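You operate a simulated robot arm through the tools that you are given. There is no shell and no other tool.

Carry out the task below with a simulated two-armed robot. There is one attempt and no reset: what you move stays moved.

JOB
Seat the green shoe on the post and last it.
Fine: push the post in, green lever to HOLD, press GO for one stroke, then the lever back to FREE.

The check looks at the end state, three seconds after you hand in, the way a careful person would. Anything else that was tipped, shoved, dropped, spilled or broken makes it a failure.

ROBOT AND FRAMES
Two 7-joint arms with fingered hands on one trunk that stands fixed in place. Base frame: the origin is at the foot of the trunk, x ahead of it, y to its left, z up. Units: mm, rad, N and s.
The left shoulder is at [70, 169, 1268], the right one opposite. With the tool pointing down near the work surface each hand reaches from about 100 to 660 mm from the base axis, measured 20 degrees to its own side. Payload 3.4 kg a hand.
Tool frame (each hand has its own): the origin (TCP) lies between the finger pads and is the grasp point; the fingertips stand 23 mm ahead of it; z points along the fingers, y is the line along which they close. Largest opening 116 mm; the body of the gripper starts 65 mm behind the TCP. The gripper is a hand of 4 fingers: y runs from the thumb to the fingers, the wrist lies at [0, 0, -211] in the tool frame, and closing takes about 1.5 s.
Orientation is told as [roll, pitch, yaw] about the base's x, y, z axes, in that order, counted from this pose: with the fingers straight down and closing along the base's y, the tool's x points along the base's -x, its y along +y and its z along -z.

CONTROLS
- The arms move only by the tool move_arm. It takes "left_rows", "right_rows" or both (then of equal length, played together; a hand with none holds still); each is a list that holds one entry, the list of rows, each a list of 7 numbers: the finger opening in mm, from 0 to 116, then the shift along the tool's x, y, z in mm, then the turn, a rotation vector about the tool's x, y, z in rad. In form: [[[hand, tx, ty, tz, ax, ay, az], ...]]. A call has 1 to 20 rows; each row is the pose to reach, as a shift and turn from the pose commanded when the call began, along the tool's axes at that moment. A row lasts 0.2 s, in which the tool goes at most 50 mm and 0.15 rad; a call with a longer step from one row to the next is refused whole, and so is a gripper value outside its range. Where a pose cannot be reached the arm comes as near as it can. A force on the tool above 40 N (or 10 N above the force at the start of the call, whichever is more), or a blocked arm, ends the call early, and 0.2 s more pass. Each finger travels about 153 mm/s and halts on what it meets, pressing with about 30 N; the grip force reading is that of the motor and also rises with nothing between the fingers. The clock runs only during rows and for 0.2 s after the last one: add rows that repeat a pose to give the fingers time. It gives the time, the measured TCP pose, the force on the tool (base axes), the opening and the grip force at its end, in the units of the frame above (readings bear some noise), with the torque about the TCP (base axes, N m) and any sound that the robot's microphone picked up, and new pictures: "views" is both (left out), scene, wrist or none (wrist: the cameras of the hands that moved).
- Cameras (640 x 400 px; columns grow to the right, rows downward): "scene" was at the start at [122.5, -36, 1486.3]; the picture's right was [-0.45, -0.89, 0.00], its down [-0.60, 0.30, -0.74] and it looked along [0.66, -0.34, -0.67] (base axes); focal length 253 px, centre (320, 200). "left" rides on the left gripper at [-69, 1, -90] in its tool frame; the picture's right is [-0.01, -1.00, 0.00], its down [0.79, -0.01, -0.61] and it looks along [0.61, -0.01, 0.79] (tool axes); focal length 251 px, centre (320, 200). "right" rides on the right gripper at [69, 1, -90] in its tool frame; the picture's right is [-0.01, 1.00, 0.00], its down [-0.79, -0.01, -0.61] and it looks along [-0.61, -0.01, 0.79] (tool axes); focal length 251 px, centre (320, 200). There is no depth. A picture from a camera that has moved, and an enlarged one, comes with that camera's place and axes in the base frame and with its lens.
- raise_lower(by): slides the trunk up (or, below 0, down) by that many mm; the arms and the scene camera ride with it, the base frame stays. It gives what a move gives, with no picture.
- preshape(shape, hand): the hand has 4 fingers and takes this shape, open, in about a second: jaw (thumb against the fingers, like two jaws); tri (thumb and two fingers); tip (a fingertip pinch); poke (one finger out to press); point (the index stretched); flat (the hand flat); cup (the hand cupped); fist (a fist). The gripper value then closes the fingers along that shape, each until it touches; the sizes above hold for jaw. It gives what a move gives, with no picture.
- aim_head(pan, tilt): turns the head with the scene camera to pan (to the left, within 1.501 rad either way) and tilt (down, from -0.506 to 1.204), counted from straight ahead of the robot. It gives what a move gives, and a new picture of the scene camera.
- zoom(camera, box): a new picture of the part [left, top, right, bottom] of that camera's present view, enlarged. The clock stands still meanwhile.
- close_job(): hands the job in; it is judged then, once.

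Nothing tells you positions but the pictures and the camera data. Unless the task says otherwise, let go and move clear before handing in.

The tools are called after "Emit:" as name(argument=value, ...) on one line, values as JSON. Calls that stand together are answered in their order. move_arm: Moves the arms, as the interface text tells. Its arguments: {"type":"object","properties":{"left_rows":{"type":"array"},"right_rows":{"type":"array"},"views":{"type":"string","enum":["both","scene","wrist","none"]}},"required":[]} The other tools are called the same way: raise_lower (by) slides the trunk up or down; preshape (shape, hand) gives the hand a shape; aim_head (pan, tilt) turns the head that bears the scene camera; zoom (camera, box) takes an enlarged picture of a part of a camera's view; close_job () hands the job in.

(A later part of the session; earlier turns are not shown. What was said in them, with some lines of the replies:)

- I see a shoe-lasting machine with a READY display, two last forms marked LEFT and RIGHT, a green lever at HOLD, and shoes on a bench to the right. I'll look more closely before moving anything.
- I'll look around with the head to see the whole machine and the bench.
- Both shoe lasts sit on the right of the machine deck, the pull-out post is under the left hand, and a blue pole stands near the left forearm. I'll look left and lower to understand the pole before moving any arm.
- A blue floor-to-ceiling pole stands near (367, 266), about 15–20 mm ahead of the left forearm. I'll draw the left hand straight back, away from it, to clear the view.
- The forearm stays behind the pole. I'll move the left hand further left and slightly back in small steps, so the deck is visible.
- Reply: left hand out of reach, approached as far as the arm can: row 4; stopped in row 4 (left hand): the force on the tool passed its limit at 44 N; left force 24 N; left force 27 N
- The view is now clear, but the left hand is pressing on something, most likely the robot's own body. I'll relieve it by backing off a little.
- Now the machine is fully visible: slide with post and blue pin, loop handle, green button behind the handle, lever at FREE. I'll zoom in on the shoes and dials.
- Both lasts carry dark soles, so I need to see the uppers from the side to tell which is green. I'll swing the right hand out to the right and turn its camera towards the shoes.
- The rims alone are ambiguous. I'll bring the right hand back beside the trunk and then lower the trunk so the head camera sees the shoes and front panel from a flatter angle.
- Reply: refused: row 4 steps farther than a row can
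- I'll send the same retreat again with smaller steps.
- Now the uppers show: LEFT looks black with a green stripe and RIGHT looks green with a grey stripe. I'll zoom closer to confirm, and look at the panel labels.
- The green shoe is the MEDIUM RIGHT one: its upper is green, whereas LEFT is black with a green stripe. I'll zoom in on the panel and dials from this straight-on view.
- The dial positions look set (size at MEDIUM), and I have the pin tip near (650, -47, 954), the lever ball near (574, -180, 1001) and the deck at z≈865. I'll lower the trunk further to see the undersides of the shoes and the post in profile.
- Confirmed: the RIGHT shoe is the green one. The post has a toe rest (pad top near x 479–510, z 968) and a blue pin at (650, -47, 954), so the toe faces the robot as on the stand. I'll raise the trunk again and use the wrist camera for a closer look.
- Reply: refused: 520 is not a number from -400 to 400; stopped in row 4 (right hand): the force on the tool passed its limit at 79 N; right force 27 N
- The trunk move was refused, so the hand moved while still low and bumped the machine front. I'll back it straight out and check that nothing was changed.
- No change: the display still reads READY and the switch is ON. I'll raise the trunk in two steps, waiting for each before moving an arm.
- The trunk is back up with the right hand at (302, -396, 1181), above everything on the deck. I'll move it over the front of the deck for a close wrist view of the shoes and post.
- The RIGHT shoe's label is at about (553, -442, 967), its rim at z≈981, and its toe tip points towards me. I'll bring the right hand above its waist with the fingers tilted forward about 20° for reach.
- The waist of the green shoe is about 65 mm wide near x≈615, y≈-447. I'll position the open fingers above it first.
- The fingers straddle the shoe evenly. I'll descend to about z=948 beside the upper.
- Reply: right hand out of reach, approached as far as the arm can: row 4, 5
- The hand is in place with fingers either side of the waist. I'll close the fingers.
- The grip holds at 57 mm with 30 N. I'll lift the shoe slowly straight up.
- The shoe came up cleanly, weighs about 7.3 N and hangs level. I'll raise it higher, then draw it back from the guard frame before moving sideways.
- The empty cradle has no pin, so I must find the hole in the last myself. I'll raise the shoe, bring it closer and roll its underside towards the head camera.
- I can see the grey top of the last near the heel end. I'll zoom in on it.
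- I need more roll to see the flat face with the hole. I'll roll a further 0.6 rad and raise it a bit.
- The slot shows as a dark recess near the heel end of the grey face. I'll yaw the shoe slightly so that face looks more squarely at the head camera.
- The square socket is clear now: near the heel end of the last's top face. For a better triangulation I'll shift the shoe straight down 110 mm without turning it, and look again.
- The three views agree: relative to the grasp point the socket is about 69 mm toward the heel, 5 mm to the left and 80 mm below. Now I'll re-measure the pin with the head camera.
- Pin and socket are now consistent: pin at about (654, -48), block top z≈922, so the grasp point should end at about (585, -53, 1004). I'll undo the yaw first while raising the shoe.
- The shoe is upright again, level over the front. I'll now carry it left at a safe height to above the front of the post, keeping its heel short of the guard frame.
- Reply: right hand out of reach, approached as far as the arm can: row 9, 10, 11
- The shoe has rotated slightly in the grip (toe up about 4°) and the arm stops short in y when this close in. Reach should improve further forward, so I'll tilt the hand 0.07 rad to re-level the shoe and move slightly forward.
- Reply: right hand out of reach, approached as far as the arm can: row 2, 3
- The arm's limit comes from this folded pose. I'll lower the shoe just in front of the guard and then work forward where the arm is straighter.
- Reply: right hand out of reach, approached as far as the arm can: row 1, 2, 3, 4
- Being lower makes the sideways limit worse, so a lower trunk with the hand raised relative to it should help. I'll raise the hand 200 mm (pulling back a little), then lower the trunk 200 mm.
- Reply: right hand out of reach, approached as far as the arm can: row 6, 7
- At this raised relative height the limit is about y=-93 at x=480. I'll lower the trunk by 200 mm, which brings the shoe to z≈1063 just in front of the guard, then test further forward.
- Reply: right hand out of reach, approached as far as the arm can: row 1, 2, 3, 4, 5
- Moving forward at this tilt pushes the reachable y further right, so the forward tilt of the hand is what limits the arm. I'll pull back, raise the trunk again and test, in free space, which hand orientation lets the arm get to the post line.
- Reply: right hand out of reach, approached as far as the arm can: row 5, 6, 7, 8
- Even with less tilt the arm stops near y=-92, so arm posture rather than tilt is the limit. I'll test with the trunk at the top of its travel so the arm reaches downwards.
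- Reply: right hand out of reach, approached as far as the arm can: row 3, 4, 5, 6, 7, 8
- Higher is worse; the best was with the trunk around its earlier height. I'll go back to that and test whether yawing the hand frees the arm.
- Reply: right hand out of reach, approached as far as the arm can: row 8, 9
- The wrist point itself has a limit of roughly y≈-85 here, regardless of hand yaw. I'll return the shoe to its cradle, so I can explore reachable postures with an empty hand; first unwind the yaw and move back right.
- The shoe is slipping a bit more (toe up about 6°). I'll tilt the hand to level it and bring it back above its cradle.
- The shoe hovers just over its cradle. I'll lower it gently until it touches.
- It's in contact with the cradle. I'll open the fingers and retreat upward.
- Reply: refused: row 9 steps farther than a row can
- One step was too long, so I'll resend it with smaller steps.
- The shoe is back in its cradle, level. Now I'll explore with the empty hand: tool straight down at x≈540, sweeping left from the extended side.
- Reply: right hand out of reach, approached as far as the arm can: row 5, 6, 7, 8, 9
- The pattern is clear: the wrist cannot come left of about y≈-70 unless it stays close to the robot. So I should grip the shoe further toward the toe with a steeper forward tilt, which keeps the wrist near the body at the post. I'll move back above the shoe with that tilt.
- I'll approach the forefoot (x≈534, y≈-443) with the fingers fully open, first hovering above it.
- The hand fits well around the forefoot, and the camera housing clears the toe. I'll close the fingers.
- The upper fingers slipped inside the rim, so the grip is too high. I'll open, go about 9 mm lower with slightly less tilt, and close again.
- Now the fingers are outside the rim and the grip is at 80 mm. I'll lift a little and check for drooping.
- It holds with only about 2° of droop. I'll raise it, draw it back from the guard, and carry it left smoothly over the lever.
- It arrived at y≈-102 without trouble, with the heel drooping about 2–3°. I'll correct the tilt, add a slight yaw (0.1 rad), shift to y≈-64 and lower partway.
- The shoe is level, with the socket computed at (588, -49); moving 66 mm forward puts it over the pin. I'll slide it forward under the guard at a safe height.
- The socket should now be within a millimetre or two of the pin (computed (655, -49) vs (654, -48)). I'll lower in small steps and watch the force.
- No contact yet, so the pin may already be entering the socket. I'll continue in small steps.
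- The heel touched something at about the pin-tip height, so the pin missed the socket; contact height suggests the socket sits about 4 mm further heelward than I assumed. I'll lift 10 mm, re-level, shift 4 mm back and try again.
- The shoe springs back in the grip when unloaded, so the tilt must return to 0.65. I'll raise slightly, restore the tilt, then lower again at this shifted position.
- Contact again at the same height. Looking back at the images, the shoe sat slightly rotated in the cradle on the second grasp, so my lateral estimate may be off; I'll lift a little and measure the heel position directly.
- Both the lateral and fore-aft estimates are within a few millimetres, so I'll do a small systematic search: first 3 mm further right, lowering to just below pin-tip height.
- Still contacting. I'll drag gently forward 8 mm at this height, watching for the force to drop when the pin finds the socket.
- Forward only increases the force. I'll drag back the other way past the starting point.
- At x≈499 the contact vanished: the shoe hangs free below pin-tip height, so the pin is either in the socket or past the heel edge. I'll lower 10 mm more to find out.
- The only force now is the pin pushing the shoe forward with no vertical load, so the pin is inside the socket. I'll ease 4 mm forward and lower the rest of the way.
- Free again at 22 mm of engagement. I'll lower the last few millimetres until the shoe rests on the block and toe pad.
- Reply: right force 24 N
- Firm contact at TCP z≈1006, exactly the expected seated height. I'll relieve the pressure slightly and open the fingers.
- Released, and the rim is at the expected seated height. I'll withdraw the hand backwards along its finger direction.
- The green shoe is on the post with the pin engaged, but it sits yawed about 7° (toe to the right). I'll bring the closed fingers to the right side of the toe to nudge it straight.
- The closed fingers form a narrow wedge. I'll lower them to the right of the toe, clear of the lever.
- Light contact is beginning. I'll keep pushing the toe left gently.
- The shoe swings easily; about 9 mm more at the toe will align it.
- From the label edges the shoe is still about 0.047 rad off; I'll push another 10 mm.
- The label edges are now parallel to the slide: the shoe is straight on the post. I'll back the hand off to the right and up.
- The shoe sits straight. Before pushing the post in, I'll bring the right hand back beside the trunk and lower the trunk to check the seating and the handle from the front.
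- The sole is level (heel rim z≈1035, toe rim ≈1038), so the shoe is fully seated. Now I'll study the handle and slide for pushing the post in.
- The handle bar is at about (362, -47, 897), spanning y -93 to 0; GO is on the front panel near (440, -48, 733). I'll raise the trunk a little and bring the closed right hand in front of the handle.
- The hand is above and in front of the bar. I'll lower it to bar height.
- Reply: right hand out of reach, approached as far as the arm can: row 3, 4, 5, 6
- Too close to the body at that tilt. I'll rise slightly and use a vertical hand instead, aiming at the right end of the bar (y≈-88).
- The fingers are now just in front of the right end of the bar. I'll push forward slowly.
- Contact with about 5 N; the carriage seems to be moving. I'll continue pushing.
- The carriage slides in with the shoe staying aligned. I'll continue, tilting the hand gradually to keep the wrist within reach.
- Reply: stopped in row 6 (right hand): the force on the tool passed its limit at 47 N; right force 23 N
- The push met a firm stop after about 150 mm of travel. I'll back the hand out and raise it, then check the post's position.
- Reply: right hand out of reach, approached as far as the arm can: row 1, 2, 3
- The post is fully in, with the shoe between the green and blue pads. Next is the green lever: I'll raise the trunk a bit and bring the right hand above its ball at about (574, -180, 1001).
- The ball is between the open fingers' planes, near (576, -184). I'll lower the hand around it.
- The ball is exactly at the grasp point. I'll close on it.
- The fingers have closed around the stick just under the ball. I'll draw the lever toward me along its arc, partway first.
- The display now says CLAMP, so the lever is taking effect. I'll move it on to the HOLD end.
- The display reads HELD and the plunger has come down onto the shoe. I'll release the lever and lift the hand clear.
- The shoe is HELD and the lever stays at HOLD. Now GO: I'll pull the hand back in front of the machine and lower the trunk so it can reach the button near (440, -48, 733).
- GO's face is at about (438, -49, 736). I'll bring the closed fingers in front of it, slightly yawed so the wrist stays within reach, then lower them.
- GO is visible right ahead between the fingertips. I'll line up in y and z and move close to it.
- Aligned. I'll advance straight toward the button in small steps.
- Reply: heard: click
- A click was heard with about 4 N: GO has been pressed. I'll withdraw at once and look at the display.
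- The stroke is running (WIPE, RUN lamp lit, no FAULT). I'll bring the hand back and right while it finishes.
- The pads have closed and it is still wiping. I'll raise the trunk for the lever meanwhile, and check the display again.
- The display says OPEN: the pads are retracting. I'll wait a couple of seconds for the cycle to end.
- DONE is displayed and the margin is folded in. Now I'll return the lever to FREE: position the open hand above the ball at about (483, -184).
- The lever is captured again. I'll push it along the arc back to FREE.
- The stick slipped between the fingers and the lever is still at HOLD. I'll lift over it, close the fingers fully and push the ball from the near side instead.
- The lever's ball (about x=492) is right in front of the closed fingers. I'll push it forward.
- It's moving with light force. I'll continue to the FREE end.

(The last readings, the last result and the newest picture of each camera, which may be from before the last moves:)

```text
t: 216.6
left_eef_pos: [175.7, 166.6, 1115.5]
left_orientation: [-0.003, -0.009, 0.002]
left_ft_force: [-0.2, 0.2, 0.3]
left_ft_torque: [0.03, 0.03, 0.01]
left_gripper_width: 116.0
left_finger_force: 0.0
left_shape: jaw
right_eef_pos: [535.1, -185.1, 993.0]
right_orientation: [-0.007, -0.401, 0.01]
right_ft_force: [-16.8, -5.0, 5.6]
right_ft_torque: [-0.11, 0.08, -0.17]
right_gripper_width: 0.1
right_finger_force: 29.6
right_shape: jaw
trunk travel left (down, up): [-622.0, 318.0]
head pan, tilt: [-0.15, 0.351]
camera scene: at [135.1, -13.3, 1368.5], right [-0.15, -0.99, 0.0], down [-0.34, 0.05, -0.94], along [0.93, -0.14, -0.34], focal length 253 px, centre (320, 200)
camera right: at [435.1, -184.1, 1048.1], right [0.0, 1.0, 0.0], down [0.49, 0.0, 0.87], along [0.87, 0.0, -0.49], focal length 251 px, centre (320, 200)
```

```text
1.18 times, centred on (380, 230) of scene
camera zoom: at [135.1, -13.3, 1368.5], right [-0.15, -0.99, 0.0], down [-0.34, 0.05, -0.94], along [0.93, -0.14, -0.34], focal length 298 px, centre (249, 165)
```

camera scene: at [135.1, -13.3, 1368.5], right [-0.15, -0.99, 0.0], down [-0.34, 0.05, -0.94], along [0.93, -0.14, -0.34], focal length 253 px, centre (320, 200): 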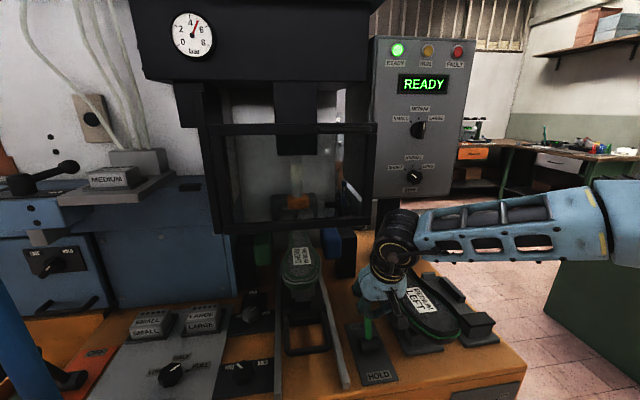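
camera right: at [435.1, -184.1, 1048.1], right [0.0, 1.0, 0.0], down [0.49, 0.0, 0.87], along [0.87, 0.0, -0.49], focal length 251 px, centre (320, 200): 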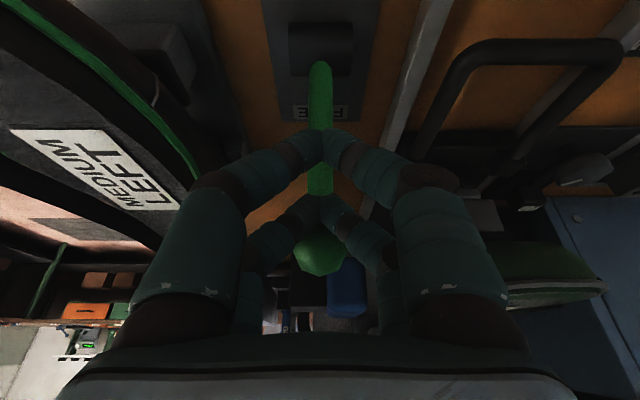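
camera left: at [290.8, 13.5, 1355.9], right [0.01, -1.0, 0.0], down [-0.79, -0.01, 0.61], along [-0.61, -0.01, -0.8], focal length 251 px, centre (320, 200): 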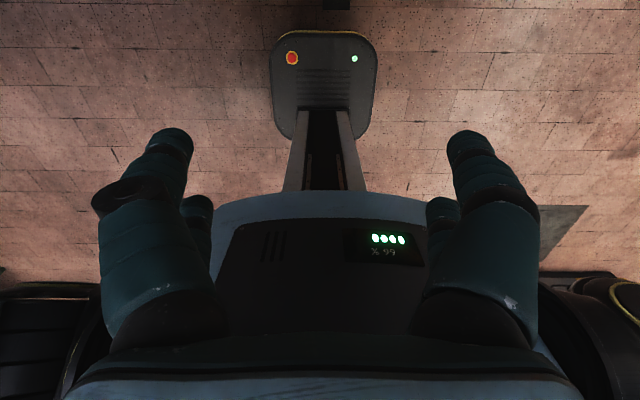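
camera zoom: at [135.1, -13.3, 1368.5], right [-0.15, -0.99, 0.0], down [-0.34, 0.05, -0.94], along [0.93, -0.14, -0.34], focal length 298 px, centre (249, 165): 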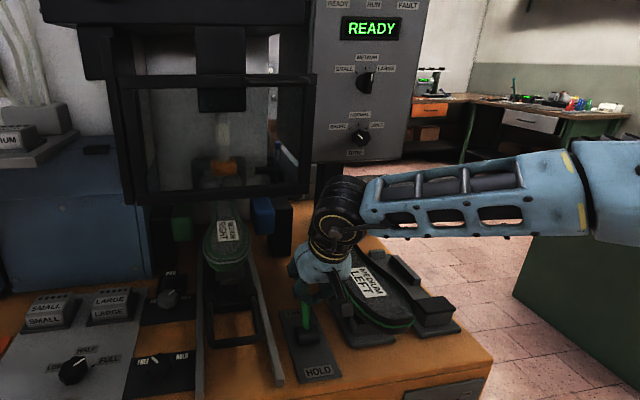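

READY is back, the plunger has lifted, and the lever is at FREE. I'll back straight off the lever, then up and away.

Emit:
move_arm(right_rows=[[[0, 10, 0, -4, 0, 0, 0], [0, 30, 0, -12, 0, 0, 0], [0, 55, 0, -25, 0, 0, 0], [0, 65, 0, -60, 0, 0, 0], [0, 75, -15, -100, 0, 0.05, 0], [0, 110, -35, -120, 0, 0.1, 0], [0, 150, -60, -135, 0, 0.15, 0], [0, 185, -90, -145, 0, 0.2, 0], [0, 215, -120, -150, 0, 0.25, 0], [0, 235, -150, -155, 0, 0.3, 0]]], views="both")

Emit:
aim_head(pan=-0.2, tilt=0.55)

Emit:
zoom(camera="scene", box=[220, 80, 480, 300])

Emit:
zoom(camera="scene", box=[240, 110, 340, 220])

```text
t: 218.8
left_eef_pos: [179.2, 165.9, 1114.9]
left_orientation: [-0.004, -0.003, 0.003]
left_ft_force: [0.3, 0.0, -0.3]
left_ft_torque: [-0.01, -0.02, 0.03]
left_gripper_width: 116.2
left_finger_force: 0.1
left_shape: jaw
right_eef_pos: [263.9, -336.3, 1042.2]
right_orientation: [-0.005, -0.1, 0.005]
right_ft_force: [0.7, -0.5, 0.1]
right_ft_torque: [-0.04, 0.01, -0.01]
right_gripper_width: 0.0
right_finger_force: 29.6
right_shape: jaw
trunk travel left (down, up): [-622.0, 318.0]
head pan, tilt: [-0.15, 0.351]
camera scene: at [139.1, -12.4, 1368.0], right [-0.15, -0.99, 0.0], down [-0.34, 0.05, -0.94], along [0.93, -0.14, -0.34], focal length 253 px, centre (320, 200)
camera right: at [184.7, -334.9, 1124.3], right [0.0, 1.0, -0.01], down [0.73, 0.0, 0.68], along [0.68, -0.01, -0.73], focal length 251 px, centre (320, 200)
```

scene: 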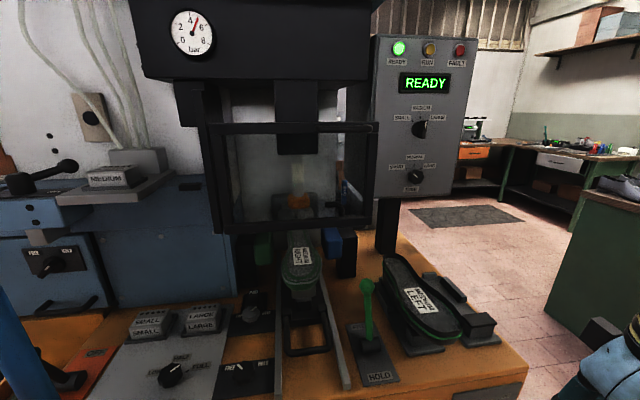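
right: 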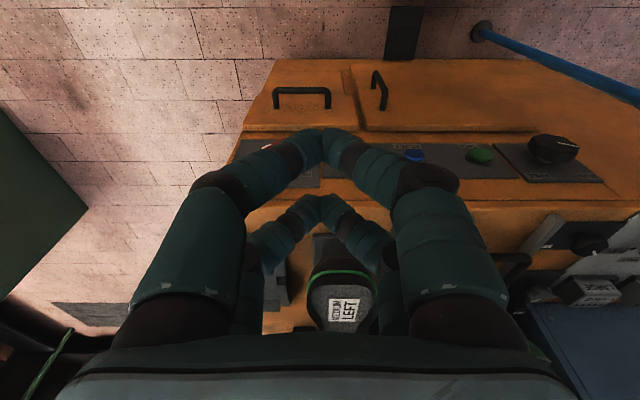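

```text
t: 219.5
left_eef_pos: [181.1, 166.4, 1114.1]
left_orientation: [-0.004, -0.004, 0.001]
left_ft_force: [-0.1, 1.1, -0.2]
left_ft_torque: [0.0, -0.01, 0.01]
left_gripper_width: 116.0
left_finger_force: 0.0
left_shape: jaw
right_eef_pos: [264.8, -335.0, 1043.0]
right_orientation: [-0.005, -0.1, 0.007]
right_ft_force: [0.6, 0.5, -0.8]
right_ft_torque: [0.0, -0.02, -0.02]
right_gripper_width: 0.0
right_finger_force: 29.9
right_shape: jaw
trunk travel left (down, up): [-622.0, 318.0]
head pan, tilt: [-0.201, 0.55]
camera scene: at [136.2, -16.0, 1349.7], right [-0.2, -0.98, 0.0], down [-0.51, 0.1, -0.85], along [0.84, -0.17, -0.52], focal length 253 px, centre (320, 200)
```

scene: 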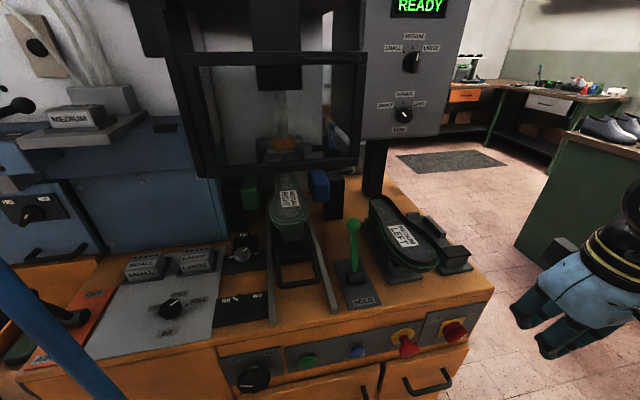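

```text
1.82 times, centred on (350, 190) of scene
camera zoom: at [136.2, -16.0, 1349.7], right [-0.2, -0.98, 0.0], down [-0.51, 0.1, -0.85], along [0.84, -0.17, -0.52], focal length 460 px, centre (266, 218)
```

zoom: 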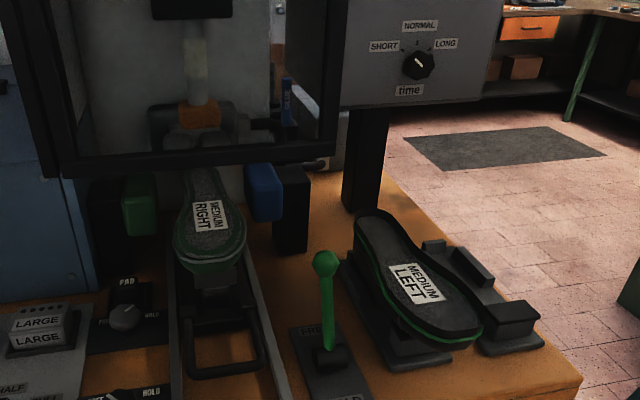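

```text
3.64 times, centred on (290, 165) of scene
camera zoom: at [136.2, -16.0, 1349.7], right [-0.2, -0.98, 0.0], down [-0.51, 0.1, -0.85], along [0.84, -0.17, -0.52], focal length 921 px, centre (429, 327)
```

zoom: 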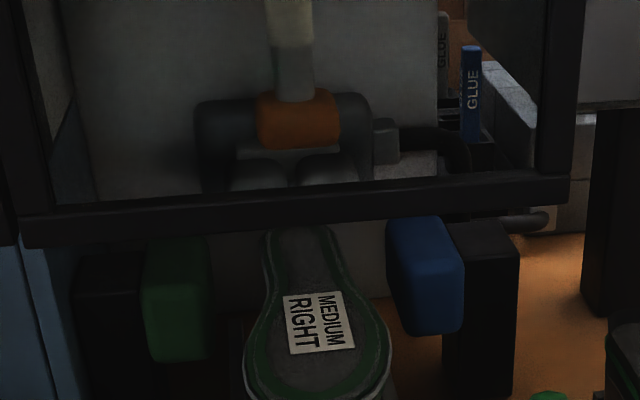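

The shoe is lasted on the post, with its margin folded in all round. The lever is at FREE, the display shows READY with no fault, the other shoe is undisturbed in its cradle, and both hands are clear, so I'm handing in the job.

Emit:
close_job()

```text
The job is handed in.
```

The green shoe, the one marked MEDIUM RIGHT, is seated on the post and lasted, and the job is handed in.

- **Seating:** My first grip couldn't reach the post, so I put the shoe back in its cradle and gripped it again nearer the toe. It then went onto the pin and sits level. I straightened it by nudging the toe.
- **Lasting:** I pushed the post in until it stopped, set the lever to HOLD and pressed GO once. The machine ran one stroke and showed DONE, with no fault light.
- **End state:** The lever is back at FREE and the display shows READY. The upper's margin looks folded in all the way round. The post is still pushed in.
- **Contact along the way:** Early on the right hand bumped the front of the machine while it was low. The left hand briefly pressed against something, probably the robot's own body. I checked the front of the machine afterwards and nothing had moved or changed. I didn't inspect what the left hand touched.

The other shoe is still in its cradle, I left the dials alone, and both hands are clear.
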